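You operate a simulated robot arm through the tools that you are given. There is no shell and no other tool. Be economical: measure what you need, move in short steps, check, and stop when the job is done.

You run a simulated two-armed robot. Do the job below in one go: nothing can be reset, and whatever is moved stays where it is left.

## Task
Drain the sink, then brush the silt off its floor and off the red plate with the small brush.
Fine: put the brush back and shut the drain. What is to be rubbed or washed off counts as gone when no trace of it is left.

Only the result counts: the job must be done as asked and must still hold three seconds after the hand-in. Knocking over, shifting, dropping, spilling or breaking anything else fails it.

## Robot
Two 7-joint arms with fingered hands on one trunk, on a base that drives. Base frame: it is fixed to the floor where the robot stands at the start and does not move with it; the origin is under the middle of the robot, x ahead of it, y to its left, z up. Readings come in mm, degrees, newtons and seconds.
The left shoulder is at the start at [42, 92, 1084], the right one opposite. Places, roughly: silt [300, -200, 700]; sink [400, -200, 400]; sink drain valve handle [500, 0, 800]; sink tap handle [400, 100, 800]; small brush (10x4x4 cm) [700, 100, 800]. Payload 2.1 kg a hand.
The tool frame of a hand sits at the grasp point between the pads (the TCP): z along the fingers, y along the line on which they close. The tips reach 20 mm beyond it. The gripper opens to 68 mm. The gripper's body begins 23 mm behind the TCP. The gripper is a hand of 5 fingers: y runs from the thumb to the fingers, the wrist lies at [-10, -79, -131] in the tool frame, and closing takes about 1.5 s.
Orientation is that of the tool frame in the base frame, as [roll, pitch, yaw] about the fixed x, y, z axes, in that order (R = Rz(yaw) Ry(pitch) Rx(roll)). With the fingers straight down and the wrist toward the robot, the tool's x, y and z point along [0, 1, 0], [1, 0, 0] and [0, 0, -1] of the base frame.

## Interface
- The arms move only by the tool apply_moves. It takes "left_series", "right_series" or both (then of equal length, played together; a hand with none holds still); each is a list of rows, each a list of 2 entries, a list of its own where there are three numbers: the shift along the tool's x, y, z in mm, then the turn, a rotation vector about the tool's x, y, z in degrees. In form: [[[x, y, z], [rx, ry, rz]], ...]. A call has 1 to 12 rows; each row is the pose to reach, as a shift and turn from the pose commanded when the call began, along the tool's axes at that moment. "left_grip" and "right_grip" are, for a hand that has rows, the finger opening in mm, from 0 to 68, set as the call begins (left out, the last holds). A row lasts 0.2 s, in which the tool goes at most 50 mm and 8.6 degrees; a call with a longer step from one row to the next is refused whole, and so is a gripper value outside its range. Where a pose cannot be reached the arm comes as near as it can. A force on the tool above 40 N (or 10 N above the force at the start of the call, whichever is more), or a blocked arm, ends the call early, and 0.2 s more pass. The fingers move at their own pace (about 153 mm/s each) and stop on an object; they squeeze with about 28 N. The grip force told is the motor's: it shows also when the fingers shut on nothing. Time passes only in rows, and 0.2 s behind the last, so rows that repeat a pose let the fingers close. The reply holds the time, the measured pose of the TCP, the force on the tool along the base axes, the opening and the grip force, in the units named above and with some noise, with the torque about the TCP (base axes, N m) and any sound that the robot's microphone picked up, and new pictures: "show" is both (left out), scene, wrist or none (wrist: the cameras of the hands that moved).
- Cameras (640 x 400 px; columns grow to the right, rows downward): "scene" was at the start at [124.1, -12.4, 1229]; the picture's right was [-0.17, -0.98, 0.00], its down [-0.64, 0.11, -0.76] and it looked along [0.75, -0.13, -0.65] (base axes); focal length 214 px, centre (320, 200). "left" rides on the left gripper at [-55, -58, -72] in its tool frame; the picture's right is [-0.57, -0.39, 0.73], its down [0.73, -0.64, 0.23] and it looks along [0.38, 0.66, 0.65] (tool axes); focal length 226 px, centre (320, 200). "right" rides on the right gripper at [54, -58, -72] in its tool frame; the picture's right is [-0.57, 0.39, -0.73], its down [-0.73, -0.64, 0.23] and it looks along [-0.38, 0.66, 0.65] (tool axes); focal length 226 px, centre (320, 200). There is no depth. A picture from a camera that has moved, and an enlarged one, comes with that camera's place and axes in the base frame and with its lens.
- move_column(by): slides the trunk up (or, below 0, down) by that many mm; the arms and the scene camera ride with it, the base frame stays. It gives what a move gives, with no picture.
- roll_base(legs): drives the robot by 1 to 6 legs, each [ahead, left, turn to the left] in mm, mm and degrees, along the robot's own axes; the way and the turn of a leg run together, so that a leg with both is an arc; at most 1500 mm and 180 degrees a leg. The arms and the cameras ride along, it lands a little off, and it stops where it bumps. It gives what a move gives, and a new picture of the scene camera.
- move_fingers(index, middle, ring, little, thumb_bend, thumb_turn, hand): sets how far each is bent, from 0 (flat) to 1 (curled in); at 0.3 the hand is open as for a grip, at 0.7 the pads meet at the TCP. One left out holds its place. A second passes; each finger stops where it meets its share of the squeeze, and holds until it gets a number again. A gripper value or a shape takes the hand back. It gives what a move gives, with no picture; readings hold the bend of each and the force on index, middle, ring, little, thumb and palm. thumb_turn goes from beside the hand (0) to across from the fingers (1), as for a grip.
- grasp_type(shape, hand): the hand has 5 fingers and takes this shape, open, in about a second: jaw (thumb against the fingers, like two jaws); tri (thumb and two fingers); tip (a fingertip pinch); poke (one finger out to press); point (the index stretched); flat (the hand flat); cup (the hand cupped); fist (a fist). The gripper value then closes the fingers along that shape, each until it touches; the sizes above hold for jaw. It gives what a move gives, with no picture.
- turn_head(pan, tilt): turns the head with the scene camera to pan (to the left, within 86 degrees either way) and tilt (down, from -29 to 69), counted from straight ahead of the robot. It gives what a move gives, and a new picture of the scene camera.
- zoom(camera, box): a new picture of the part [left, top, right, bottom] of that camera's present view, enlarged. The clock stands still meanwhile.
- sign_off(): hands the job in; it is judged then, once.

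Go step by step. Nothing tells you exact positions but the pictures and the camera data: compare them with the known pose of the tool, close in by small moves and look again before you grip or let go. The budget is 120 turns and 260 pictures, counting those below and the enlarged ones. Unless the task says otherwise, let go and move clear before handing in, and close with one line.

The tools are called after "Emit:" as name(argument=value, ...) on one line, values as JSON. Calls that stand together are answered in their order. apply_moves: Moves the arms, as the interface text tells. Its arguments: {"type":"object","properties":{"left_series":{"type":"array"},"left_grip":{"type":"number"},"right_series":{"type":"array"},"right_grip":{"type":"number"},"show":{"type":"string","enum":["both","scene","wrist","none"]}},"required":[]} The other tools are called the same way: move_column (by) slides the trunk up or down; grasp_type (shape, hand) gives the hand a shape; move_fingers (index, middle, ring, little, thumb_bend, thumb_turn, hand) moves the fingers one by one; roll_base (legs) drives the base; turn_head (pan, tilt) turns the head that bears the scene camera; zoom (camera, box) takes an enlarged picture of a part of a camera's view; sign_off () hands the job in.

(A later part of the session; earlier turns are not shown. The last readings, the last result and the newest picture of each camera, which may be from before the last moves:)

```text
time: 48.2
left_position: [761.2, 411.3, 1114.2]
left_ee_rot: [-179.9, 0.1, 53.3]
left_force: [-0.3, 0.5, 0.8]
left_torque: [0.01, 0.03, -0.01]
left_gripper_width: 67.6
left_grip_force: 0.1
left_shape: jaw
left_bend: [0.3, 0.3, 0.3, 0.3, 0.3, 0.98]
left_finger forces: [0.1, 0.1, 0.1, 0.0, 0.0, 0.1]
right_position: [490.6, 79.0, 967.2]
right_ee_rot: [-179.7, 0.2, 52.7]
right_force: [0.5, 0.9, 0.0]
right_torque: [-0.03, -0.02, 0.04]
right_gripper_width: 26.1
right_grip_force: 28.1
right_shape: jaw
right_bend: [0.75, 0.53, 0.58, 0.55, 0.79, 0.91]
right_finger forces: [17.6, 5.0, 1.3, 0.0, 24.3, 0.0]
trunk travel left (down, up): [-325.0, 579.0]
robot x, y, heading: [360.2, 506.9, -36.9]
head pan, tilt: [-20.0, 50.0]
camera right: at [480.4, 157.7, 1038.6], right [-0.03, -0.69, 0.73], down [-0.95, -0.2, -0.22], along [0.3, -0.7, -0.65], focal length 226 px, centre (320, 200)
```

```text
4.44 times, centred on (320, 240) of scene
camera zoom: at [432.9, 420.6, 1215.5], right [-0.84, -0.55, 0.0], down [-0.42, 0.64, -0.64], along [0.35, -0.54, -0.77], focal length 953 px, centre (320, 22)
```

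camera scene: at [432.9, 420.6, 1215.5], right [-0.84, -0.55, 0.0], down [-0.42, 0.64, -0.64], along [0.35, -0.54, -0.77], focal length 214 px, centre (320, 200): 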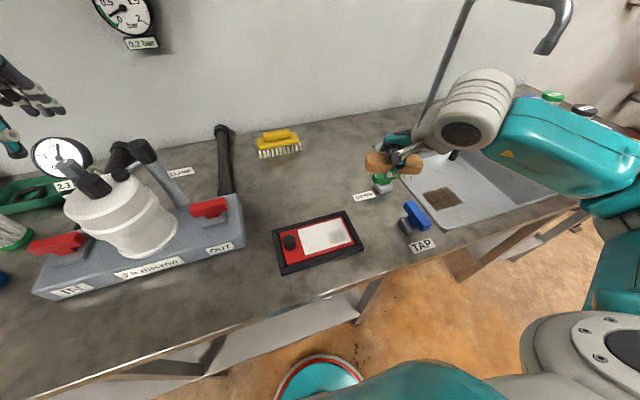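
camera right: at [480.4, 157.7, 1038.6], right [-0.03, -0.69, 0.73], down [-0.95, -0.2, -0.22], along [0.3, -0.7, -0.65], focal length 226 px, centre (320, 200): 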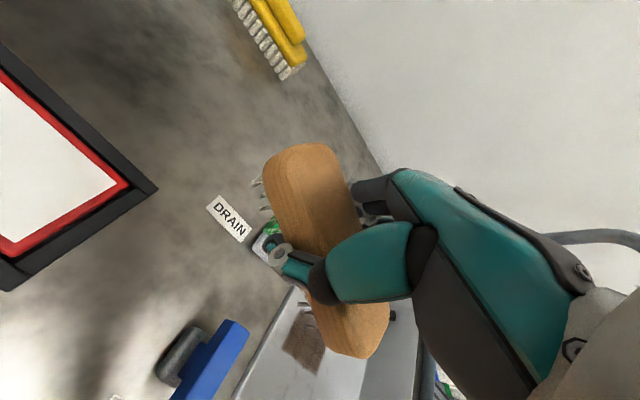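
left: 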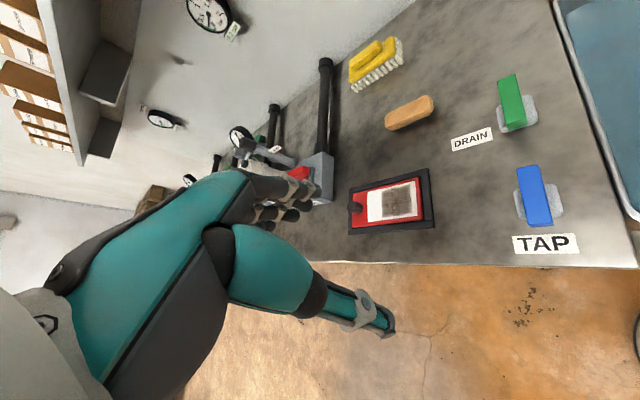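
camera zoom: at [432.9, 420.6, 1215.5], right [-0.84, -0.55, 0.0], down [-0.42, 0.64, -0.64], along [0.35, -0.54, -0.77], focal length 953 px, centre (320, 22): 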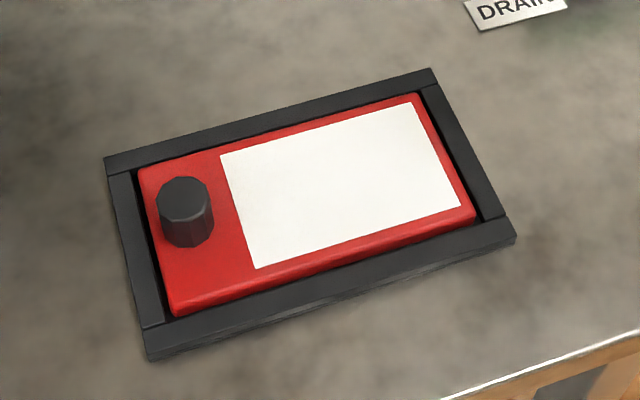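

The plate is spotless and unmoved. Now the sink: its silt patch is near [365,-108] on the floor, so I'll draw the hand left a bit and drive right along the counter.

Emit:
apply_moves(right_series=[[[27, -8, 0], [0, 0, 0]], [[54, -16, 0], [0, 0, 0]], [[80, -25, 0], [0, 0, 0]]], show="none")

Emit:
roll_base(legs=[[0, -290, 0]])

Emit:
zoom(camera="right", box=[0, 0, 640, 400])

```text
time: 49.0
left_position: [760.9, 411.6, 1114.1]
left_ee_rot: [-179.9, 0.0, 53.2]
left_force: [-0.2, 1.1, 0.4]
left_torque: [-0.01, 0.01, -0.02]
left_gripper_width: 67.5
left_grip_force: 0.1
left_shape: jaw
left_bend: [0.3, 0.3, 0.3, 0.3, 0.3, 0.98]
left_finger forces: [0.1, 0.1, 0.0, 0.1, 0.0, 0.1]
right_position: [521.1, 158.1, 966.3]
right_ee_rot: [-179.7, 0.2, 52.8]
right_force: [0.5, 0.2, -0.4]
right_torque: [0.0, -0.02, -0.02]
right_gripper_width: 25.9
right_grip_force: 28.0
right_shape: jaw
right_bend: [0.75, 0.53, 0.58, 0.55, 0.79, 0.91]
right_finger forces: [17.6, 5.0, 1.3, 0.1, 24.2, 0.0]
trunk travel left (down, up): [-325.0, 579.0]
robot x, y, heading: [356.7, 504.7, -36.7]
head pan, tilt: [-20.0, 50.0]
```

```text
time: 51.0
left_position: [585.8, 176.8, 1115.6]
left_ee_rot: [-180.0, 0.1, 53.3]
left_force: [-0.2, 0.9, -0.1]
left_torque: [0.01, 0.01, -0.04]
left_gripper_width: 67.8
left_grip_force: 0.1
left_shape: jaw
left_bend: [0.3, 0.3, 0.3, 0.3, 0.3, 0.98]
left_finger forces: [0.0, 0.1, 0.1, 0.0, 0.1, 0.0]
right_position: [344.7, -76.6, 966.7]
right_ee_rot: [-179.7, 0.2, 52.9]
right_force: [0.0, -0.7, 0.3]
right_torque: [0.0, -0.03, -0.01]
right_gripper_width: 26.1
right_grip_force: 28.2
right_shape: jaw
right_bend: [0.75, 0.53, 0.58, 0.55, 0.79, 0.91]
right_finger forces: [17.6, 5.0, 1.3, 0.0, 24.3, 0.1]
trunk travel left (down, up): [-325.0, 579.0]
robot x, y, heading: [181.2, 273.8, -36.9]
head pan, tilt: [-20.0, 50.0]
camera scene: at [256.9, 185.8, 1215.5], right [-0.84, -0.55, 0.0], down [-0.42, 0.64, -0.64], along [0.35, -0.54, -0.77], focal length 214 px, centre (320, 200)
```

scene: 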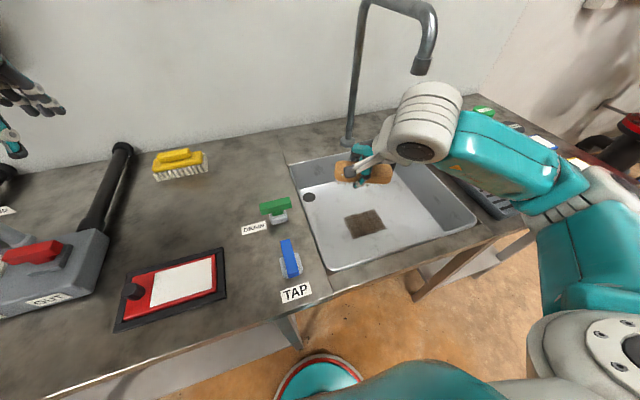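

```text
1.00 times, centred on (320, 200) of right
camera zoom: at [333.5, 1.6, 1038.0], right [-0.03, -0.69, 0.73], down [-0.95, -0.2, -0.23], along [0.3, -0.7, -0.65], focal length 226 px, centre (320, 200)
```

zoom: 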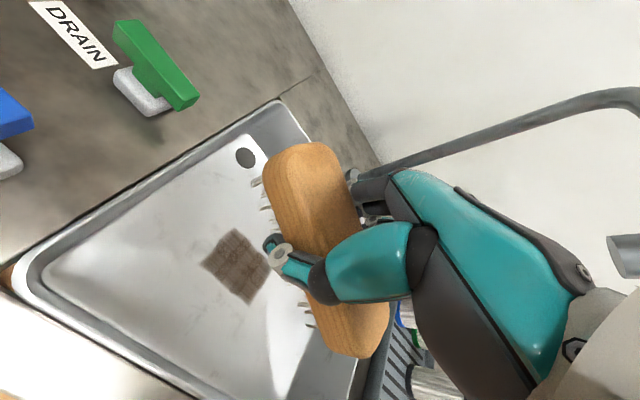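

Comparing views from both robot positions puts the sink floor at about z = 685 and the patch near [347,-182]. The spout tip is near [330,-234,1083], so I'll lower the hand first and then move over the patch.

Emit:
apply_moves(right_series=[[[0, 0, 45], [0, 0, 0]], [[0, 0, 90], [0, 0, 0]], [[0, 0, 130], [0, 0, 0]], [[-28, 22, 130], [0, 0, 0]], [[-56, 44, 130], [0, 0, 0]], [[-83, 65, 130], [0, 0, 0]]])

Emit:
zoom(camera="scene", box=[280, 130, 480, 280])

```text
time: 52.4
left_position: [584.4, 177.5, 1113.5]
left_ee_rot: [-179.8, 0.1, 53.3]
left_force: [0.2, 0.4, 0.3]
left_torque: [-0.02, -0.01, 0.02]
left_gripper_width: 67.9
left_grip_force: 0.1
left_shape: jaw
left_bend: [0.3, 0.3, 0.3, 0.3, 0.3, 0.98]
left_finger forces: [0.0, 0.0, 0.1, 0.0, 0.0, 0.0]
right_position: [346.3, -183.9, 837.9]
right_ee_rot: [-179.8, 0.1, 52.9]
right_force: [-0.3, -0.2, -0.4]
right_torque: [-0.01, 0.0, 0.0]
right_gripper_width: 25.6
right_grip_force: 28.2
right_shape: jaw
right_bend: [0.75, 0.54, 0.58, 0.55, 0.79, 0.91]
right_finger forces: [17.5, 5.0, 1.3, 0.0, 24.1, 0.1]
trunk travel left (down, up): [-325.0, 579.0]
robot x, y, heading: [180.7, 273.5, -36.6]
head pan, tilt: [-20.0, 50.0]
camera scene: at [256.9, 185.8, 1215.5], right [-0.84, -0.55, 0.0], down [-0.42, 0.64, -0.64], along [0.35, -0.54, -0.77], focal length 214 px, centre (320, 200)
camera right: at [335.2, -104.4, 909.5], right [-0.03, -0.68, 0.73], down [-0.95, -0.2, -0.23], along [0.3, -0.7, -0.65], focal length 226 px, centre (320, 200)
```

scene: 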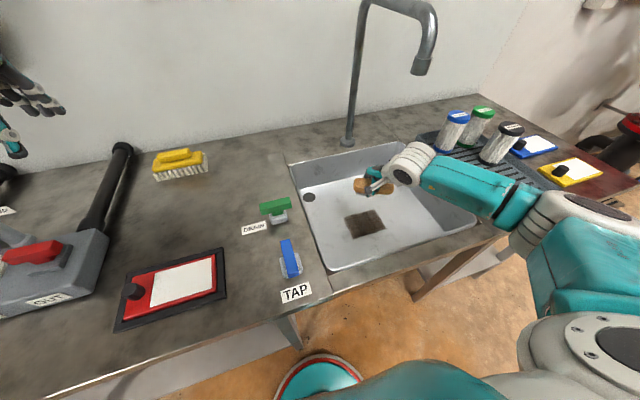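
right: 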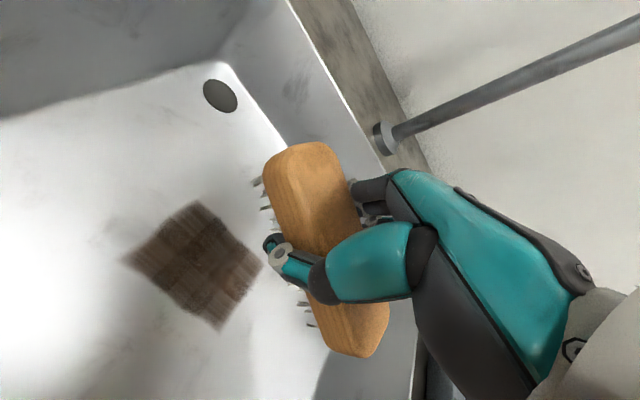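

```text
2.67 times, centred on (380, 205) of scene
camera zoom: at [256.9, 185.8, 1215.5], right [-0.84, -0.55, 0.0], down [-0.42, 0.64, -0.64], along [0.35, -0.54, -0.77], focal length 572 px, centre (160, 187)
```

zoom: 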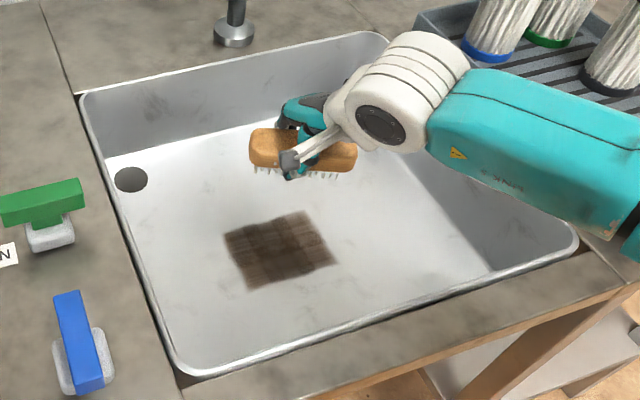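

The patch is about 100 x 75 mm, centred at [341,-185] on a floor at z ≈ 684. Lowering the brush to just above it.

Emit:
apply_moves(right_series=[[[-4, -4, 40], [0, 0, 0]], [[-4, -4, 80], [0, 0, 0]], [[-4, -4, 105], [0, 0, 0]], [[-4, -4, 112], [0, 0, 0]]], show="wrist")

Emit:
zoom(camera="scene", box=[300, 150, 440, 260])

```text
time: 53.4
left_position: [586.6, 177.0, 1113.8]
left_ee_rot: [-179.9, 0.1, 53.3]
left_force: [0.0, -0.6, -0.5]
left_torque: [-0.05, 0.02, -0.03]
left_gripper_width: 67.6
left_grip_force: 0.0
left_shape: jaw
left_bend: [0.3, 0.3, 0.3, 0.3, 0.3, 0.98]
left_finger forces: [0.0, 0.0, 0.0, 0.0, 0.0, 0.1]
right_position: [340.2, -184.0, 724.2]
right_ee_rot: [-179.7, 0.2, 52.9]
right_force: [0.8, 0.6, -0.8]
right_torque: [0.02, 0.02, 0.01]
right_gripper_width: 25.5
right_grip_force: 28.4
right_shape: jaw
right_bend: [0.75, 0.54, 0.58, 0.55, 0.79, 0.91]
right_finger forces: [17.5, 5.0, 1.2, 0.1, 23.9, 0.0]
trunk travel left (down, up): [-325.0, 579.0]
robot x, y, heading: [180.1, 271.3, -37.0]
head pan, tilt: [-20.0, 50.0]
camera right: at [328.0, -103.4, 795.6], right [-0.03, -0.68, 0.73], down [-0.95, -0.2, -0.22], along [0.3, -0.7, -0.65], focal length 226 px, centre (320, 200)
```

right: 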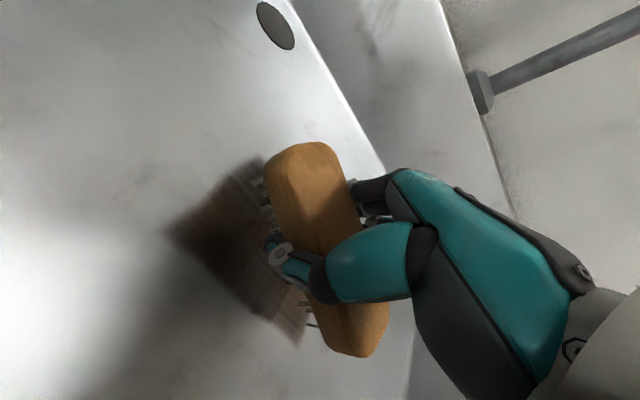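

```text
3.64 times, centred on (370, 205) of scene
camera zoom: at [256.9, 185.8, 1215.5], right [-0.84, -0.55, 0.0], down [-0.42, 0.64, -0.64], along [0.35, -0.54, -0.77], focal length 780 px, centre (138, 182)
```

zoom: 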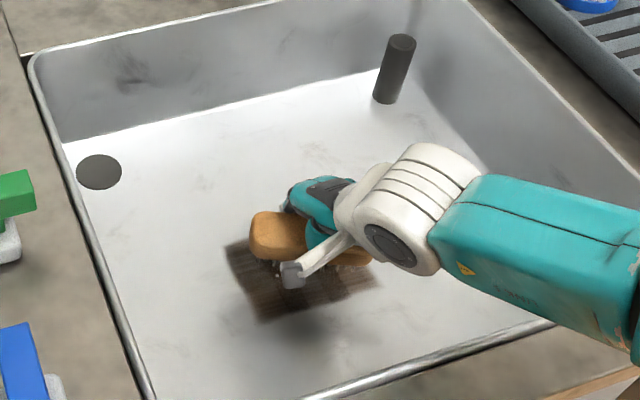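

Emit:
apply_moves(right_series=[[[0, 0, 3], [0, 0, 0]], [[0, 0, 6], [0, 0, 0]], [[0, 0, 9], [0, 0, 0]]], show="none")

```text
time: 54.2
left_position: [585.3, 177.1, 1113.4]
left_ee_rot: [-179.9, 0.1, 53.3]
left_force: [0.3, -0.6, 0.0]
left_torque: [0.0, -0.01, 0.0]
left_gripper_width: 67.7
left_grip_force: 0.1
left_shape: jaw
left_bend: [0.3, 0.3, 0.3, 0.3, 0.3, 0.98]
left_finger forces: [0.1, 0.0, 0.0, 0.0, 0.0, 0.0]
right_position: [338.6, -183.9, 716.6]
right_ee_rot: [-179.8, 0.2, 52.8]
right_force: [0.0, 0.0, -0.8]
right_torque: [0.02, -0.02, 0.02]
right_gripper_width: 25.9
right_grip_force: 28.2
right_shape: jaw
right_bend: [0.75, 0.54, 0.58, 0.55, 0.79, 0.91]
right_finger forces: [17.4, 5.0, 1.2, 0.0, 24.0, 0.0]
trunk travel left (down, up): [-325.0, 579.0]
robot x, y, heading: [185.1, 274.2, -36.5]
head pan, tilt: [-20.0, 50.0]
```

Emit:
apply_moves(right_series=[[[0, 0, 2], [0, 0, 0]], [[0, 0, 4], [0, 0, 0]], [[0, 0, 6], [0, 0, 0]]], show="none")

Emit:
zoom(camera="right", box=[180, 120, 400, 360])

```text
time: 55.0
left_position: [586.8, 176.9, 1113.3]
left_ee_rot: [-179.8, 0.2, 53.3]
left_force: [0.4, -0.2, 0.4]
left_torque: [0.03, 0.03, 0.03]
left_gripper_width: 67.7
left_grip_force: 0.0
left_shape: jaw
left_bend: [0.3, 0.3, 0.3, 0.3, 0.3, 0.98]
left_finger forces: [0.0, 0.0, 0.1, 0.0, 0.1, 0.1]
right_position: [338.8, -183.0, 709.0]
right_ee_rot: [-179.6, 0.2, 53.0]
right_force: [-0.2, 0.4, -1.2]
right_torque: [-0.02, 0.01, 0.02]
right_gripper_width: 25.5
right_grip_force: 27.8
right_shape: jaw
right_bend: [0.75, 0.54, 0.58, 0.55, 0.79, 0.91]
right_finger forces: [17.3, 5.0, 1.3, 0.1, 23.9, 0.1]
trunk travel left (down, up): [-325.0, 579.0]
robot x, y, heading: [180.4, 270.1, -36.7]
head pan, tilt: [-20.0, 50.0]
```

```text
1.67 times, centred on (290, 240) of right
camera zoom: at [328.1, -104.0, 780.1], right [-0.03, -0.69, 0.73], down [-0.95, -0.2, -0.22], along [0.3, -0.7, -0.65], focal length 377 px, centre (370, 133)
```

zoom: 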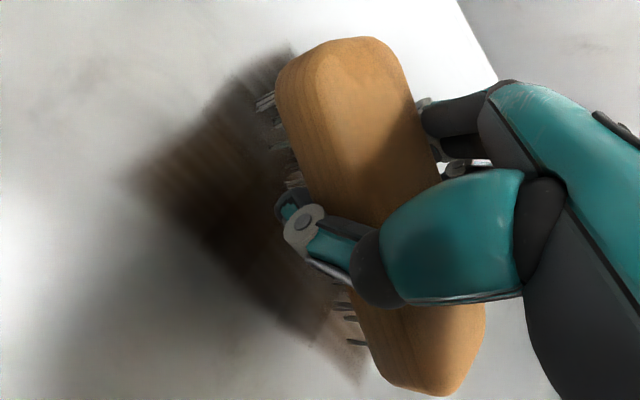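

No contact yet, continuing down carefully.

Emit:
apply_moves(right_series=[[[0, 0, 2], [0, 0, 0]], [[0, 0, 4], [0, 0, 0]], [[0, 0, 6], [0, 0, 0]]], show="none")

```text
time: 55.8
left_position: [586.5, 175.1, 1114.3]
left_ee_rot: [-180.0, 0.1, 53.3]
left_force: [-0.7, 0.1, 0.9]
left_torque: [-0.03, -0.02, -0.01]
left_gripper_width: 67.1
left_grip_force: 0.1
left_shape: jaw
left_bend: [0.3, 0.3, 0.3, 0.3, 0.3, 0.98]
left_finger forces: [0.1, 0.0, 0.1, 0.0, 0.1, 0.0]
right_position: [339.2, -183.4, 702.0]
right_ee_rot: [-179.8, 0.1, 52.9]
right_force: [-0.1, 0.5, -1.4]
right_torque: [-0.04, 0.0, 0.0]
right_gripper_width: 25.5
right_grip_force: 28.2
right_shape: jaw
right_bend: [0.75, 0.54, 0.58, 0.55, 0.79, 0.91]
right_finger forces: [17.3, 5.0, 1.1, 0.0, 23.9, 0.1]
trunk travel left (down, up): [-325.0, 579.0]
robot x, y, heading: [182.7, 275.0, -37.0]
head pan, tilt: [-20.0, 50.0]
```

Emit:
apply_moves(right_series=[[[0, 0, 2], [0, 0, 0]], [[0, 0, 4], [0, 0, 0]], [[0, 0, 6], [0, 0, 0]], [[0, 0, 7], [0, 0, 0]]], show="none")

Emit:
zoom(camera="right", box=[180, 120, 400, 360])

Emit:
zoom(camera="scene", box=[330, 180, 430, 250])

```text
time: 56.8
left_position: [584.5, 175.7, 1114.2]
left_ee_rot: [-180.0, 0.1, 53.3]
left_force: [0.4, 0.0, -0.7]
left_torque: [-0.02, -0.01, -0.04]
left_gripper_width: 67.7
left_grip_force: 0.0
left_shape: jaw
left_bend: [0.3, 0.3, 0.3, 0.3, 0.3, 0.98]
left_finger forces: [0.0, 0.1, 0.0, 0.0, 0.0, 0.0]
right_position: [338.8, -183.2, 694.8]
right_ee_rot: [-179.8, 0.2, 52.9]
right_force: [-0.1, 0.5, -1.4]
right_torque: [-0.01, -0.01, -0.01]
right_gripper_width: 25.6
right_grip_force: 27.7
right_shape: jaw
right_bend: [0.75, 0.54, 0.58, 0.55, 0.79, 0.91]
right_finger forces: [17.3, 5.0, 1.1, 0.0, 23.9, 0.0]
trunk travel left (down, up): [-325.0, 579.0]
robot x, y, heading: [179.6, 272.9, -37.1]
head pan, tilt: [-20.0, 50.0]
```

```text
1.67 times, centred on (290, 240) of right
camera zoom: at [328.2, -104.2, 767.2], right [-0.03, -0.69, 0.73], down [-0.95, -0.2, -0.22], along [0.3, -0.7, -0.65], focal length 377 px, centre (370, 133)
```

zoom: 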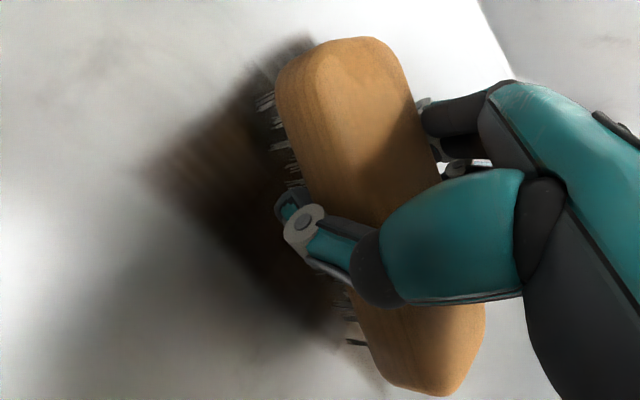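

```text
5.71 times, centred on (380, 215) of scene
camera zoom: at [256.9, 185.8, 1215.5], right [-0.84, -0.55, 0.0], down [-0.42, 0.64, -0.64], along [0.35, -0.54, -0.77], focal length 1226 px, centre (-23, 114)
```

zoom: 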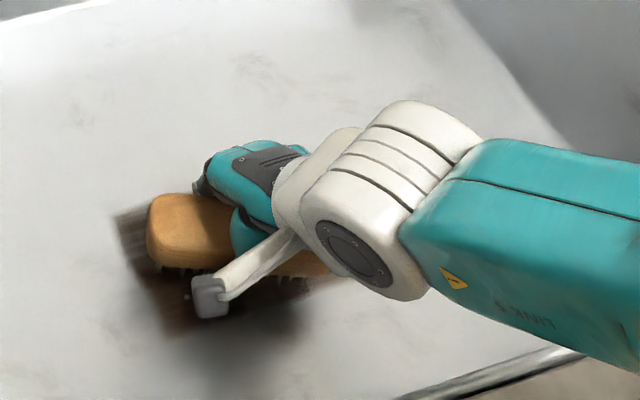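

Emit:
apply_moves(right_series=[[[0, 0, 2], [0, 0, 0]], [[0, 0, 4], [0, 0, 0]], [[0, 0, 6], [0, 0, 0]], [[0, 0, 8], [0, 0, 0]]], show="none")

Emit:
zoom(camera="right", box=[180, 120, 400, 360])

```text
time: 57.8
left_position: [585.6, 176.1, 1114.6]
left_ee_rot: [-179.9, 0.1, 53.4]
left_force: [0.3, -0.2, 0.2]
left_torque: [0.01, 0.0, 0.02]
left_gripper_width: 67.6
left_grip_force: 0.0
left_shape: jaw
left_bend: [0.3, 0.3, 0.3, 0.3, 0.3, 0.98]
left_finger forces: [0.0, 0.0, 0.0, 0.1, 0.0, 0.0]
right_position: [338.4, -182.8, 688.2]
right_ee_rot: [-179.8, 0.1, 52.8]
right_force: [0.8, 0.9, -0.3]
right_torque: [-0.05, 0.03, 0.02]
right_gripper_width: 25.3
right_grip_force: 27.8
right_shape: jaw
right_bend: [0.75, 0.54, 0.58, 0.55, 0.79, 0.91]
right_finger forces: [17.2, 4.9, 1.2, 0.0, 23.9, 0.0]
trunk travel left (down, up): [-325.0, 579.0]
robot x, y, heading: [183.0, 270.7, -36.9]
head pan, tilt: [-20.0, 50.0]
```

```text
1.67 times, centred on (290, 240) of right
camera zoom: at [327.8, -104.7, 759.8], right [-0.03, -0.69, 0.73], down [-0.95, -0.2, -0.23], along [0.3, -0.7, -0.65], focal length 377 px, centre (370, 133)
```

zoom: 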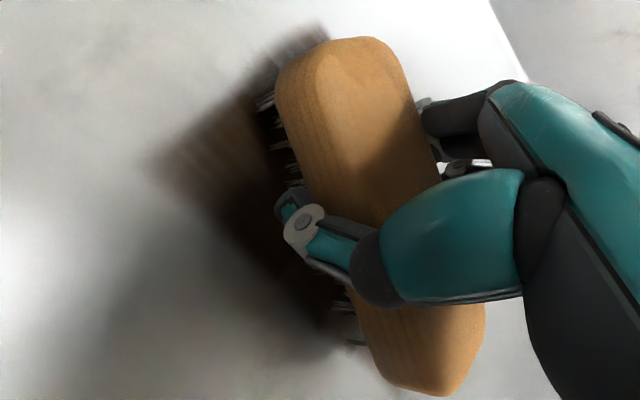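

Shadow and bristles are converging, still no load. A few more millimetres.

Emit:
apply_moves(right_series=[[[0, 0, 2], [0, 0, 0]], [[0, 0, 4], [0, 0, 0]], [[0, 0, 6], [0, 0, 0]], [[0, 0, 8], [0, 0, 0]]], show="none")

Emit:
zoom(camera="right", box=[180, 120, 400, 360])

```text
time: 58.8
left_position: [583.6, 179.8, 1115.5]
left_ee_rot: [180.0, 0.2, 53.3]
left_force: [0.4, -0.5, 0.7]
left_torque: [-0.02, 0.02, -0.01]
left_gripper_width: 67.9
left_grip_force: 0.0
left_shape: jaw
left_bend: [0.3, 0.3, 0.3, 0.3, 0.3, 0.98]
left_finger forces: [0.0, 0.0, 0.0, 0.0, 0.1, 0.0]
right_position: [340.5, -183.5, 684.1]
right_ee_rot: [179.7, 0.2, 52.8]
right_force: [-0.8, 0.1, 38.3]
right_torque: [-0.15, -0.49, 0.07]
right_gripper_width: 26.3
right_grip_force: 27.8
right_shape: jaw
right_bend: [0.76, 0.54, 0.59, 0.55, 0.79, 0.91]
right_finger forces: [37.8, 5.7, 1.6, 0.1, 27.1, 0.0]
trunk travel left (down, up): [-325.0, 579.0]
robot x, y, heading: [182.1, 271.6, -37.0]
head pan, tilt: [-20.0, 50.0]
```

```text
1.67 times, centred on (290, 240) of right
camera zoom: at [328.0, -104.1, 754.5], right [-0.04, -0.68, 0.73], down [-0.95, -0.2, -0.23], along [0.3, -0.7, -0.64], focal length 377 px, centre (370, 133)
```

zoom: 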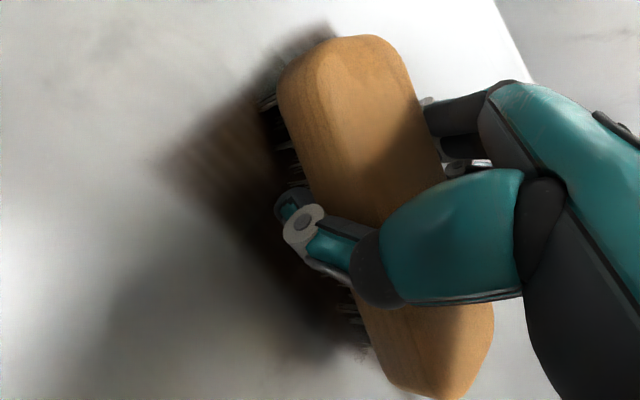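

Contact at about 684 mm, a bit too hard. I'll ease off and sweep the left half and middle.

Emit:
apply_moves(right_series=[[[0, 0, -3], [0, 0, 0]], [[0, 12, -3], [0, 0, 0]], [[0, 25, -3], [0, 0, 0]], [[10, 36, -3], [0, 0, 0]], [[22, 30, -3], [0, 0, 0]], [[28, 17, -3], [0, 0, 0]], [[28, 3, -3], [0, 0, 0]], [[28, -12, -3], [0, 0, 0]], [[28, -26, -3], [0, 0, 0]], [[14, -28, -3], [0, 0, 0]], [[0, -28, -3], [0, 0, 0]], [[0, -14, -3], [0, 0, 0]]])

Emit:
zoom(camera="scene", box=[310, 160, 450, 260])

```text
time: 61.4
left_position: [584.2, 177.0, 1114.4]
left_ee_rot: [179.9, 0.1, 53.2]
left_force: [0.1, 0.0, 0.5]
left_torque: [0.02, -0.05, 0.02]
left_gripper_width: 67.4
left_grip_force: 0.2
left_shape: jaw
left_bend: [0.3, 0.3, 0.3, 0.3, 0.3, 0.98]
left_finger forces: [0.0, 0.0, 0.0, 0.0, 0.0, 0.0]
right_position: [326.3, -175.6, 683.8]
right_ee_rot: [-179.8, 0.3, 52.8]
right_force: [-3.8, 2.4, 13.8]
right_torque: [0.01, -0.12, 0.02]
right_gripper_width: 25.0
right_grip_force: 27.7
right_shape: jaw
right_bend: [0.76, 0.55, 0.59, 0.55, 0.79, 0.9]
right_finger forces: [28.0, 7.1, 0.6, 0.1, 27.5, 0.0]
right hand out of reach, approached as far as the arm can: row 2, 3, 4, 5, 6, 7
trunk travel left (down, up): [-325.0, 579.0]
robot x, y, heading: [183.3, 270.2, -36.9]
head pan, tilt: [-20.0, 50.0]
camera scene: at [256.0, 187.2, 1215.7], right [-0.84, -0.55, 0.0], down [-0.42, 0.64, -0.64], along [0.35, -0.54, -0.77], focal length 214 px, centre (320, 200)
camera right: at [315.8, -95.8, 755.3], right [-0.03, -0.68, 0.73], down [-0.95, -0.2, -0.22], along [0.3, -0.7, -0.65], focal length 226 px, centre (320, 200)
```

scene: 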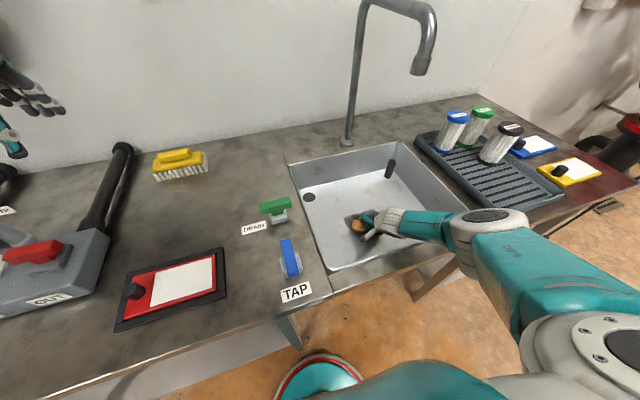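
right: 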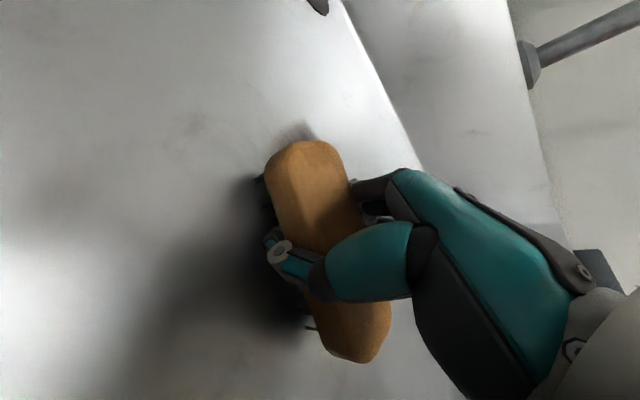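

```text
4.00 times, centred on (380, 210) of scene
camera zoom: at [256.0, 187.2, 1215.7], right [-0.84, -0.55, 0.0], down [-0.42, 0.64, -0.64], along [0.35, -0.54, -0.77], focal length 858 px, centre (80, 160)
```

zoom: 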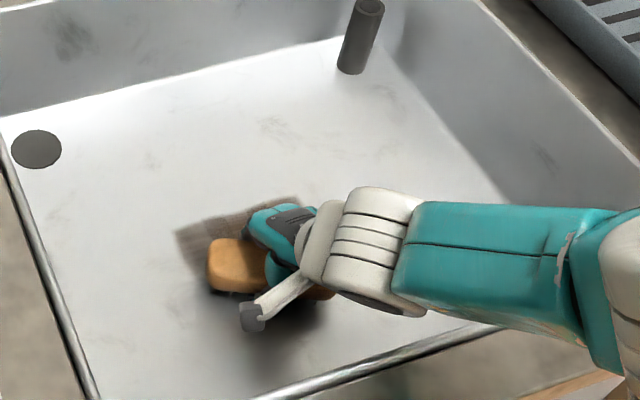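

Near half is swept, but the far half is out of the arm's reach from here. I'll lift, drive right and lower the trunk a bit for more reach.

Emit:
apply_moves(right_series=[[[0, 0, -45], [0, 0, 0]], [[0, 0, -90], [0, 0, 0]], [[0, 0, -135], [0, 0, 0]], [[0, 0, -170], [0, 0, 0]]], show="none")

Emit:
roll_base(legs=[[0, -110, 0]])

Emit:
zoom(camera="scene", box=[200, 120, 400, 260])

```text
time: 62.4
left_position: [585.6, 176.9, 1114.3]
left_ee_rot: [-179.8, 0.1, 53.3]
left_force: [0.0, 0.7, -0.5]
left_torque: [0.02, -0.02, -0.04]
left_gripper_width: 67.4
left_grip_force: 0.1
left_shape: jaw
left_bend: [0.3, 0.3, 0.3, 0.3, 0.3, 0.98]
left_finger forces: [0.0, 0.1, 0.0, 0.0, 0.0, 0.1]
right_position: [330.6, -173.3, 853.9]
right_ee_rot: [-179.7, 0.2, 52.9]
right_force: [-0.5, -0.1, -0.7]
right_torque: [-0.02, 0.03, -0.04]
right_gripper_width: 24.8
right_grip_force: 28.1
right_shape: jaw
right_bend: [0.75, 0.55, 0.59, 0.55, 0.79, 0.9]
right_finger forces: [18.0, 6.0, 0.9, 0.0, 24.5, 0.0]
trunk travel left (down, up): [-325.0, 579.0]
robot x, y, heading: [185.5, 270.6, -37.0]
head pan, tilt: [-20.0, 50.0]
```

```text
time: 63.6
left_position: [518.6, 87.7, 1116.5]
left_ee_rot: [-180.0, 0.0, 53.3]
left_force: [0.3, -0.3, 0.7]
left_torque: [0.0, 0.01, 0.0]
left_gripper_width: 67.7
left_grip_force: 0.1
left_shape: jaw
left_bend: [0.3, 0.3, 0.3, 0.3, 0.3, 0.98]
left_finger forces: [0.0, 0.0, 0.0, 0.1, 0.0, 0.1]
right_position: [262.9, -263.1, 853.9]
right_ee_rot: [-179.7, 0.3, 52.8]
right_force: [-0.1, -0.1, -0.3]
right_torque: [0.04, 0.0, 0.02]
right_gripper_width: 24.9
right_grip_force: 28.0
right_shape: jaw
right_bend: [0.75, 0.55, 0.59, 0.55, 0.79, 0.9]
right_finger forces: [17.9, 6.0, 0.9, 0.0, 24.4, 0.1]
trunk travel left (down, up): [-325.0, 579.0]
robot x, y, heading: [115.6, 183.2, -37.0]
head pan, tilt: [-20.0, 50.0]
camera scene: at [190.2, 96.7, 1215.5], right [-0.84, -0.55, 0.0], down [-0.42, 0.64, -0.64], along [0.35, -0.54, -0.77], focal length 214 px, centre (320, 200)
```

scene: 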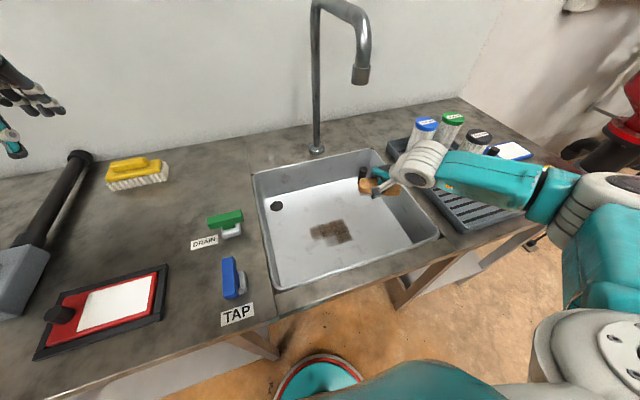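

```text
2.86 times, centred on (300, 190) of scene
camera zoom: at [190.2, 96.7, 1215.5], right [-0.84, -0.55, 0.0], down [-0.42, 0.64, -0.64], along [0.35, -0.54, -0.77], focal length 613 px, centre (377, 229)
```

zoom: 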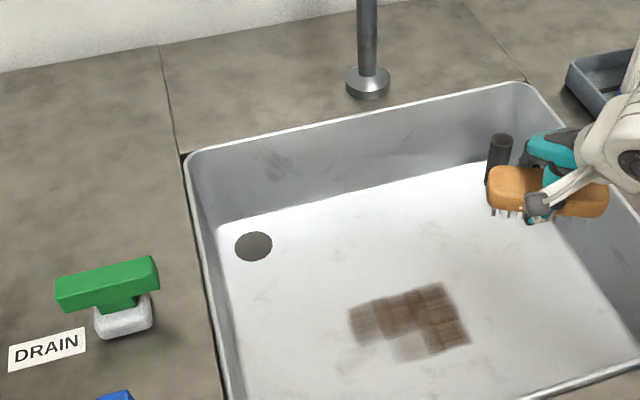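

Now I see the remainder clearly; with the floor at z ≈ 655 the full patch centres on [345,-204]. I'll move the hand left over it, lower it, and then drop the trunk 100 mm.

Emit:
apply_moves(right_series=[[[30, 5, 10], [0, 0, 0]], [[60, 10, 20], [0, 0, 0]], [[98, 14, 30], [0, 0, 0]], [[98, 14, 0], [0, 0, 0]]], show="none")

Emit:
move_column(by=-80)

Emit:
turn_head(pan=-15, tilt=50)

```text
time: 64.6
left_position: [517.9, 86.5, 1115.5]
left_ee_rot: [-179.9, 0.1, 53.3]
left_force: [0.2, -1.3, 0.7]
left_torque: [-0.01, 0.01, 0.0]
left_gripper_width: 67.7
left_grip_force: 0.0
left_shape: jaw
left_bend: [0.3, 0.3, 0.3, 0.3, 0.3, 0.98]
left_finger forces: [0.0, 0.1, 0.0, 0.1, 0.0, 0.1]
right_position: [334.3, -193.8, 853.0]
right_ee_rot: [-179.7, 0.4, 52.8]
right_force: [0.4, -1.1, -0.4]
right_torque: [0.01, 0.0, -0.01]
right_gripper_width: 24.5
right_grip_force: 27.4
right_shape: jaw
right_bend: [0.75, 0.55, 0.59, 0.55, 0.79, 0.9]
right_finger forces: [17.8, 5.6, 0.9, 0.1, 24.5, 0.0]
trunk travel left (down, up): [-325.0, 579.0]
robot x, y, heading: [116.6, 183.7, -36.9]
head pan, tilt: [-20.0, 50.0]
```

```text
time: 65.8
left_position: [518.6, 87.0, 1035.1]
left_ee_rot: [180.0, 0.2, 53.2]
left_force: [-0.3, -0.5, 0.0]
left_torque: [0.02, 0.03, 0.0]
left_gripper_width: 67.4
left_grip_force: 0.0
left_shape: jaw
left_bend: [0.3, 0.3, 0.3, 0.3, 0.3, 0.98]
left_finger forces: [0.0, 0.1, 0.0, 0.0, 0.0, 0.1]
right_position: [334.1, -192.2, 773.0]
right_ee_rot: [-179.8, 0.2, 52.7]
right_force: [0.4, 0.1, -0.3]
right_torque: [0.01, 0.0, -0.04]
right_gripper_width: 24.9
right_grip_force: 27.7
right_shape: jaw
right_bend: [0.75, 0.55, 0.59, 0.55, 0.79, 0.9]
right_finger forces: [17.9, 5.8, 0.9, 0.0, 24.5, 0.1]
trunk travel left (down, up): [-245.0, 659.0]
robot x, y, heading: [117.1, 183.2, -37.0]
head pan, tilt: [-20.0, 50.0]
```

```text
time: 66.5
left_position: [519.2, 87.5, 1035.2]
left_ee_rot: [-179.7, 0.1, 53.2]
left_force: [-1.1, 1.1, 0.2]
left_torque: [0.0, 0.0, 0.0]
left_gripper_width: 67.8
left_grip_force: 0.1
left_shape: jaw
left_bend: [0.3, 0.3, 0.3, 0.3, 0.3, 0.98]
left_finger forces: [0.1, 0.1, 0.0, 0.1, 0.1, 0.1]
right_position: [333.8, -193.8, 773.2]
right_ee_rot: [-179.7, 0.2, 52.9]
right_force: [-0.3, -0.6, -0.7]
right_torque: [0.0, -0.03, 0.0]
right_gripper_width: 24.7
right_grip_force: 28.5
right_shape: jaw
right_bend: [0.75, 0.55, 0.59, 0.55, 0.79, 0.9]
right_finger forces: [18.0, 5.7, 0.9, 0.0, 24.5, 0.0]
trunk travel left (down, up): [-245.0, 659.0]
robot x, y, heading: [112.8, 184.6, -36.8]
head pan, tilt: [-15.0, 50.0]
camera scene: at [206.5, 92.6, 1134.7], right [-0.79, -0.62, 0.0], down [-0.47, 0.6, -0.64], along [0.4, -0.51, -0.77], focal length 214 px, centre (320, 200)
```

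scene: 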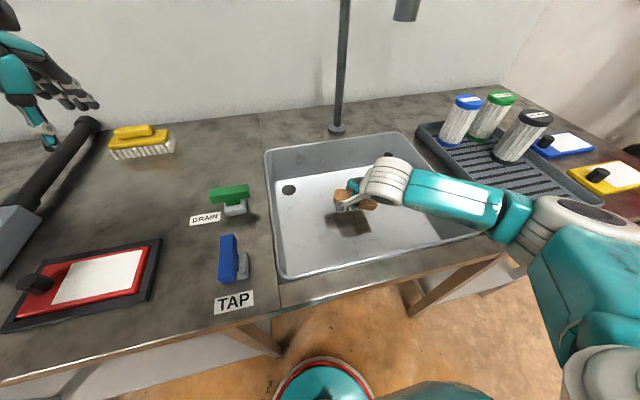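

Arm has better posture now. Descending to just above contact.

Emit:
apply_moves(right_series=[[[0, 10, 40], [0, 0, 0]], [[0, 15, 75], [0, 0, 0]], [[0, 15, 84], [0, 0, 0]], [[0, 15, 86], [0, 0, 0]]], show="wrist")

Emit:
zoom(camera="scene", box=[280, 120, 480, 260])

```text
time: 67.5
left_position: [518.9, 87.8, 1035.8]
left_ee_rot: [-179.9, 0.1, 53.3]
left_force: [0.8, 0.2, 0.7]
left_torque: [0.02, 0.03, 0.01]
left_gripper_width: 67.8
left_grip_force: 0.0
left_shape: jaw
left_bend: [0.3, 0.3, 0.3, 0.3, 0.3, 0.98]
left_finger forces: [0.1, 0.1, 0.1, 0.1, 0.1, 0.1]
right_position: [345.4, -201.9, 686.7]
right_ee_rot: [-179.7, 0.2, 52.8]
right_force: [-0.1, 0.3, 1.0]
right_torque: [0.01, 0.0, 0.0]
right_gripper_width: 24.6
right_grip_force: 27.8
right_shape: jaw
right_bend: [0.75, 0.55, 0.59, 0.55, 0.79, 0.9]
right_finger forces: [17.8, 5.5, 1.0, 0.0, 24.4, 0.0]
trunk travel left (down, up): [-245.0, 659.0]
robot x, y, heading: [115.6, 180.5, -37.1]
head pan, tilt: [-15.0, 50.0]
camera right: at [334.4, -123.4, 757.5], right [-0.03, -0.69, 0.73], down [-0.95, -0.2, -0.22], along [0.3, -0.7, -0.65], focal length 226 px, centre (320, 200)
```

right: 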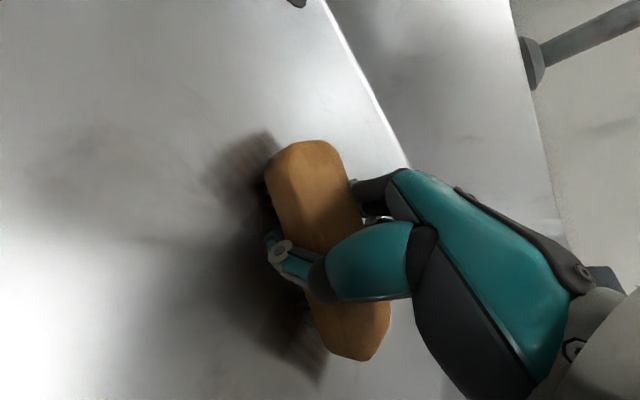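

```text
2.86 times, centred on (380, 190) of scene
camera zoom: at [206.5, 92.6, 1134.7], right [-0.79, -0.62, 0.0], down [-0.47, 0.6, -0.64], along [0.4, -0.51, -0.77], focal length 613 px, centre (149, 229)
```

zoom: 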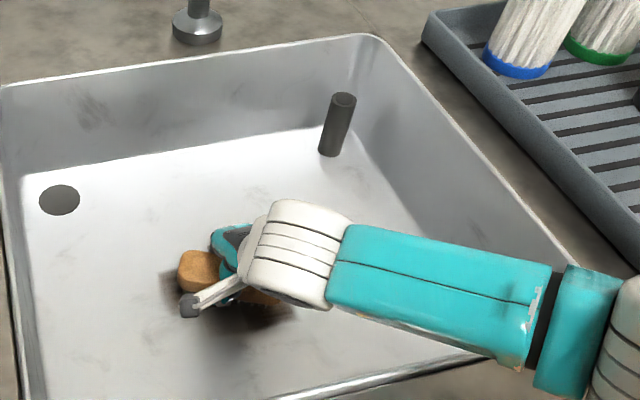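

Sweeping the patch in a raster.

Emit:
apply_moves(right_series=[[[8, 8, 4], [0, 0, 0]], [[18, 20, 4], [0, 0, 0]], [[28, 30, 4], [0, 0, 0]], [[28, 12, 4], [0, 0, 0]], [[28, -6, 4], [0, 0, 0]], [[26, -24, 4], [0, 0, 0]], [[10, -26, 4], [0, 0, 0]], [[0, -12, 4], [0, 0, 0]], [[0, 6, 4], [0, 0, 0]], [[0, 24, 4], [0, 0, 0]], [[-8, 38, 4], [0, 0, 0]], [[-24, 36, 4], [0, 0, 0]]], show="none")

Emit:
apply_moves(right_series=[[[-4, -18, 0], [0, 0, 0]], [[-4, -36, 0], [0, 0, 0]], [[-4, -54, 0], [0, 0, 0]], [[-14, -58, 0], [0, 0, 0]], [[-24, -44, 0], [0, 0, 0]], [[-24, -26, 0], [0, 0, 0]], [[-24, -8, 0], [0, 0, 0]], [[-10, 0, 0], [0, 0, 0]], [[0, -10, 0], [0, 0, 0]], [[10, -30, 0], [0, 0, 0]], [[20, -50, 0], [0, 0, 0]], [[20, -50, -30], [0, 0, 0]]], show="none")

Emit:
apply_moves(right_series=[[[0, 0, -45], [0, 0, 0]], [[0, 0, -90], [0, 0, 0]], [[-30, 0, -110], [0, 0, 0]], [[-65, 0, -110], [0, 0, 0]]], show="wrist")

Emit:
zoom(camera="scene", box=[260, 120, 460, 290])

```text
time: 70.1
left_position: [518.7, 89.4, 1035.2]
left_ee_rot: [-179.9, 0.1, 53.3]
left_force: [-0.5, 0.8, 0.2]
left_torque: [-0.01, 0.03, 0.0]
left_gripper_width: 67.7
left_grip_force: 0.1
left_shape: jaw
left_bend: [0.3, 0.3, 0.3, 0.3, 0.3, 0.98]
left_finger forces: [0.0, 0.0, 0.0, 0.0, 0.1, 0.0]
right_position: [358.4, -242.6, 684.1]
right_ee_rot: [-179.9, 0.2, 52.9]
right_force: [3.7, 2.3, 18.2]
right_torque: [-0.06, -0.39, 0.05]
right_gripper_width: 25.1
right_grip_force: 28.4
right_shape: jaw
right_bend: [0.76, 0.55, 0.59, 0.55, 0.79, 0.9]
right_finger forces: [33.9, 5.9, 0.8, 0.1, 24.1, 0.0]
trunk travel left (down, up): [-245.0, 659.0]
robot x, y, heading: [115.1, 180.8, -36.5]
head pan, tilt: [-15.0, 50.0]
```

```text
time: 72.7
left_position: [518.0, 88.0, 1034.5]
left_ee_rot: [-179.9, 0.0, 53.3]
left_force: [-0.3, 0.1, -0.8]
left_torque: [0.02, 0.01, -0.01]
left_gripper_width: 67.7
left_grip_force: 0.0
left_shape: jaw
left_bend: [0.3, 0.3, 0.3, 0.3, 0.3, 0.98]
left_finger forces: [0.0, 0.0, 0.0, 0.1, 0.0, 0.0]
right_position: [332.4, -197.2, 710.6]
right_ee_rot: [-179.6, 0.2, 52.9]
right_force: [-1.0, 0.6, -0.5]
right_torque: [-0.01, 0.03, 0.05]
right_gripper_width: 24.8
right_grip_force: 27.6
right_shape: jaw
right_bend: [0.76, 0.54, 0.59, 0.55, 0.8, 0.9]
right_finger forces: [19.0, 6.2, 0.8, 0.1, 25.6, 0.1]
trunk travel left (down, up): [-245.0, 659.0]
robot x, y, heading: [113.6, 183.5, -36.7]
head pan, tilt: [-15.0, 50.0]
```

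```text
time: 73.7
left_position: [519.3, 86.9, 1034.5]
left_ee_rot: [-179.9, 0.2, 53.4]
left_force: [0.8, -0.5, 0.0]
left_torque: [0.02, 0.02, -0.02]
left_gripper_width: 67.7
left_grip_force: 0.0
left_shape: jaw
left_bend: [0.3, 0.3, 0.3, 0.3, 0.3, 0.98]
left_finger forces: [0.0, 0.1, 0.1, 0.0, 0.0, 0.0]
right_position: [295.7, -250.4, 822.6]
right_ee_rot: [-179.7, 0.2, 53.0]
right_force: [0.4, -0.9, -0.8]
right_torque: [-0.01, 0.02, -0.01]
right_gripper_width: 24.7
right_grip_force: 27.8
right_shape: jaw
right_bend: [0.75, 0.54, 0.59, 0.55, 0.8, 0.9]
right_finger forces: [19.0, 5.4, 0.9, 0.0, 25.4, 0.0]
trunk travel left (down, up): [-245.0, 659.0]
robot x, y, heading: [115.4, 185.6, -37.1]
head pan, tilt: [-15.0, 50.0]
camera right: at [283.0, -171.0, 893.8], right [-0.03, -0.69, 0.73], down [-0.95, -0.2, -0.23], along [0.3, -0.7, -0.65], focal length 226 px, centre (320, 200)
```

right: 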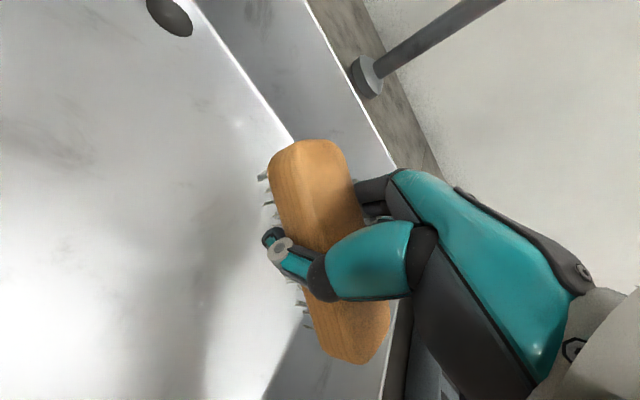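

```text
2.35 times, centred on (360, 205) of scene
camera zoom: at [206.5, 92.7, 1134.7], right [-0.79, -0.62, 0.0], down [-0.47, 0.6, -0.64], along [0.4, -0.51, -0.77], focal length 505 px, centre (226, 188)
```

zoom: 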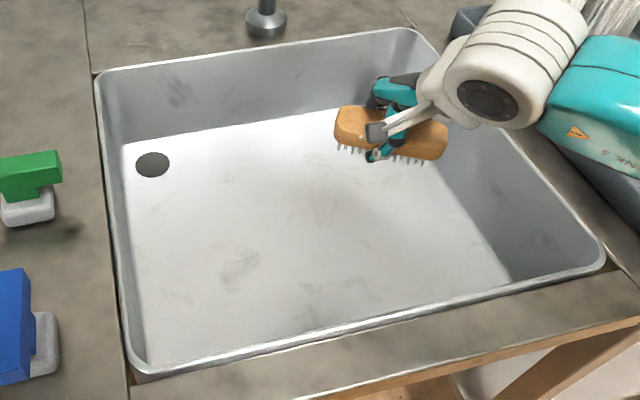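

The sink floor looks clean, only the steel's own stains. I'll raise the trunk back, move aside and verify without the arm's shadow.

Emit:
move_column(by=80)

Emit:
apply_moves(right_series=[[[30, -15, 0], [0, 0, 0]], [[60, -30, -20], [0, 0, 0]], [[95, -35, -40], [0, 0, 0]]], show="none")

Emit:
roll_base(legs=[[0, 390, 0]])

Emit:
turn_head(pan=-45, tilt=48)

```text
time: 74.8
left_position: [519.0, 88.1, 1115.5]
left_ee_rot: [-179.8, 0.1, 53.4]
left_force: [0.6, -0.3, -0.4]
left_torque: [0.01, 0.0, -0.01]
left_gripper_width: 67.6
left_grip_force: 0.0
left_shape: jaw
left_bend: [0.3, 0.3, 0.3, 0.3, 0.3, 0.98]
left_finger forces: [0.0, 0.1, 0.0, 0.1, 0.0, 0.0]
right_position: [292.7, -249.3, 902.7]
right_ee_rot: [-179.7, 0.3, 52.8]
right_force: [0.4, 0.4, -0.5]
right_torque: [-0.02, 0.0, 0.01]
right_gripper_width: 24.5
right_grip_force: 27.6
right_shape: jaw
right_bend: [0.75, 0.54, 0.59, 0.55, 0.8, 0.9]
right_finger forces: [18.9, 5.3, 0.8, 0.0, 25.3, 0.0]
trunk travel left (down, up): [-325.0, 579.0]
robot x, y, heading: [112.8, 183.5, -36.8]
head pan, tilt: [-15.0, 50.0]
```

```text
time: 75.6
left_position: [518.8, 88.0, 1114.8]
left_ee_rot: [-179.9, 0.1, 53.3]
left_force: [-0.8, -0.8, -0.4]
left_torque: [0.04, 0.02, 0.04]
left_gripper_width: 67.4
left_grip_force: 0.0
left_shape: jaw
left_bend: [0.3, 0.3, 0.3, 0.3, 0.3, 0.98]
left_finger forces: [0.0, 0.1, 0.1, 0.0, 0.1, 0.0]
right_position: [322.8, -150.6, 941.5]
right_ee_rot: [-179.8, 0.3, 52.8]
right_force: [-0.5, -0.2, -0.3]
right_torque: [0.03, 0.04, -0.01]
right_gripper_width: 24.7
right_grip_force: 28.3
right_shape: jaw
right_bend: [0.75, 0.54, 0.59, 0.55, 0.8, 0.9]
right_finger forces: [18.8, 5.2, 0.7, 0.0, 25.2, 0.1]
trunk travel left (down, up): [-325.0, 579.0]
robot x, y, heading: [117.0, 179.9, -37.0]
head pan, tilt: [-15.0, 50.0]
```

```text
time: 78.1
left_position: [754.7, 402.3, 1114.5]
left_ee_rot: [-179.9, 0.0, 53.4]
left_force: [-0.3, 0.3, -0.7]
left_torque: [0.02, -0.01, -0.02]
left_gripper_width: 68.0
left_grip_force: 0.1
left_shape: jaw
left_bend: [0.3, 0.3, 0.3, 0.3, 0.3, 0.98]
left_finger forces: [0.0, 0.0, 0.0, 0.0, 0.1, 0.0]
right_position: [559.3, 163.5, 940.4]
right_ee_rot: [-179.6, 0.2, 53.0]
right_force: [-0.1, -0.2, -1.1]
right_torque: [-0.01, 0.01, 0.02]
right_gripper_width: 24.9
right_grip_force: 28.0
right_shape: jaw
right_bend: [0.75, 0.54, 0.59, 0.55, 0.8, 0.9]
right_finger forces: [18.8, 5.3, 0.8, 0.0, 25.1, 0.0]
trunk travel left (down, up): [-325.0, 579.0]
robot x, y, heading: [350.1, 497.7, -36.5]
head pan, tilt: [-15.0, 50.0]
camera scene: at [430.7, 414.7, 1215.5], right [-0.79, -0.62, 0.0], down [-0.47, 0.6, -0.64], along [0.4, -0.5, -0.77], focal length 214 px, centre (320, 200)
```

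scene: 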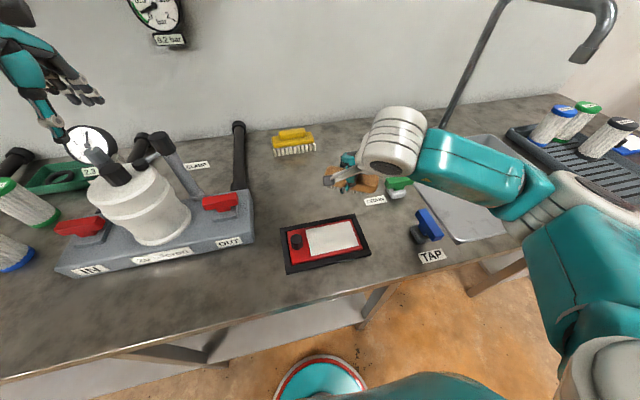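

```text
time: 79.0
left_position: [754.0, 402.2, 1114.2]
left_ee_rot: [-180.0, 0.2, 53.3]
left_force: [0.5, 0.0, -0.5]
left_torque: [0.02, -0.03, 0.0]
left_gripper_width: 67.9
left_grip_force: 0.0
left_shape: jaw
left_bend: [0.3, 0.3, 0.3, 0.3, 0.3, 0.98]
left_finger forces: [0.0, 0.0, 0.1, 0.0, 0.0, 0.0]
right_position: [558.4, 163.6, 941.0]
right_ee_rot: [-179.7, 0.2, 53.0]
right_force: [-0.1, 0.4, -0.4]
right_torque: [0.01, 0.02, -0.03]
right_gripper_width: 24.7
right_grip_force: 27.9
right_shape: jaw
right_bend: [0.75, 0.54, 0.59, 0.55, 0.8, 0.9]
right_finger forces: [18.9, 5.4, 0.8, 0.0, 25.2, 0.1]
trunk travel left (down, up): [-325.0, 579.0]
robot x, y, heading: [353.4, 496.8, -36.7]
head pan, tilt: [-45.0, 48.0]
camera scene: at [394.3, 397.1, 1218.2], right [-0.99, -0.14, 0.0], down [-0.11, 0.74, -0.67], along [0.1, -0.66, -0.74], focal length 214 px, centre (320, 200)
```

scene: 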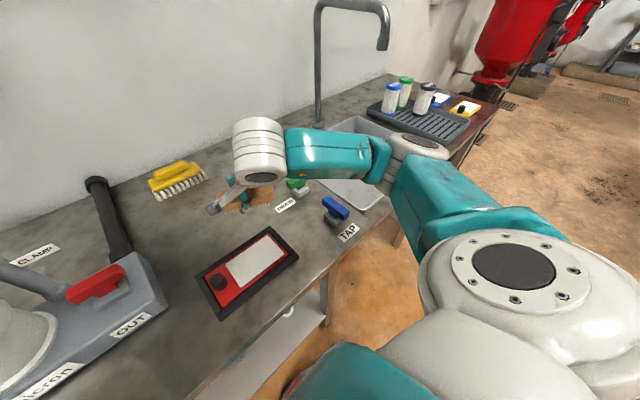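

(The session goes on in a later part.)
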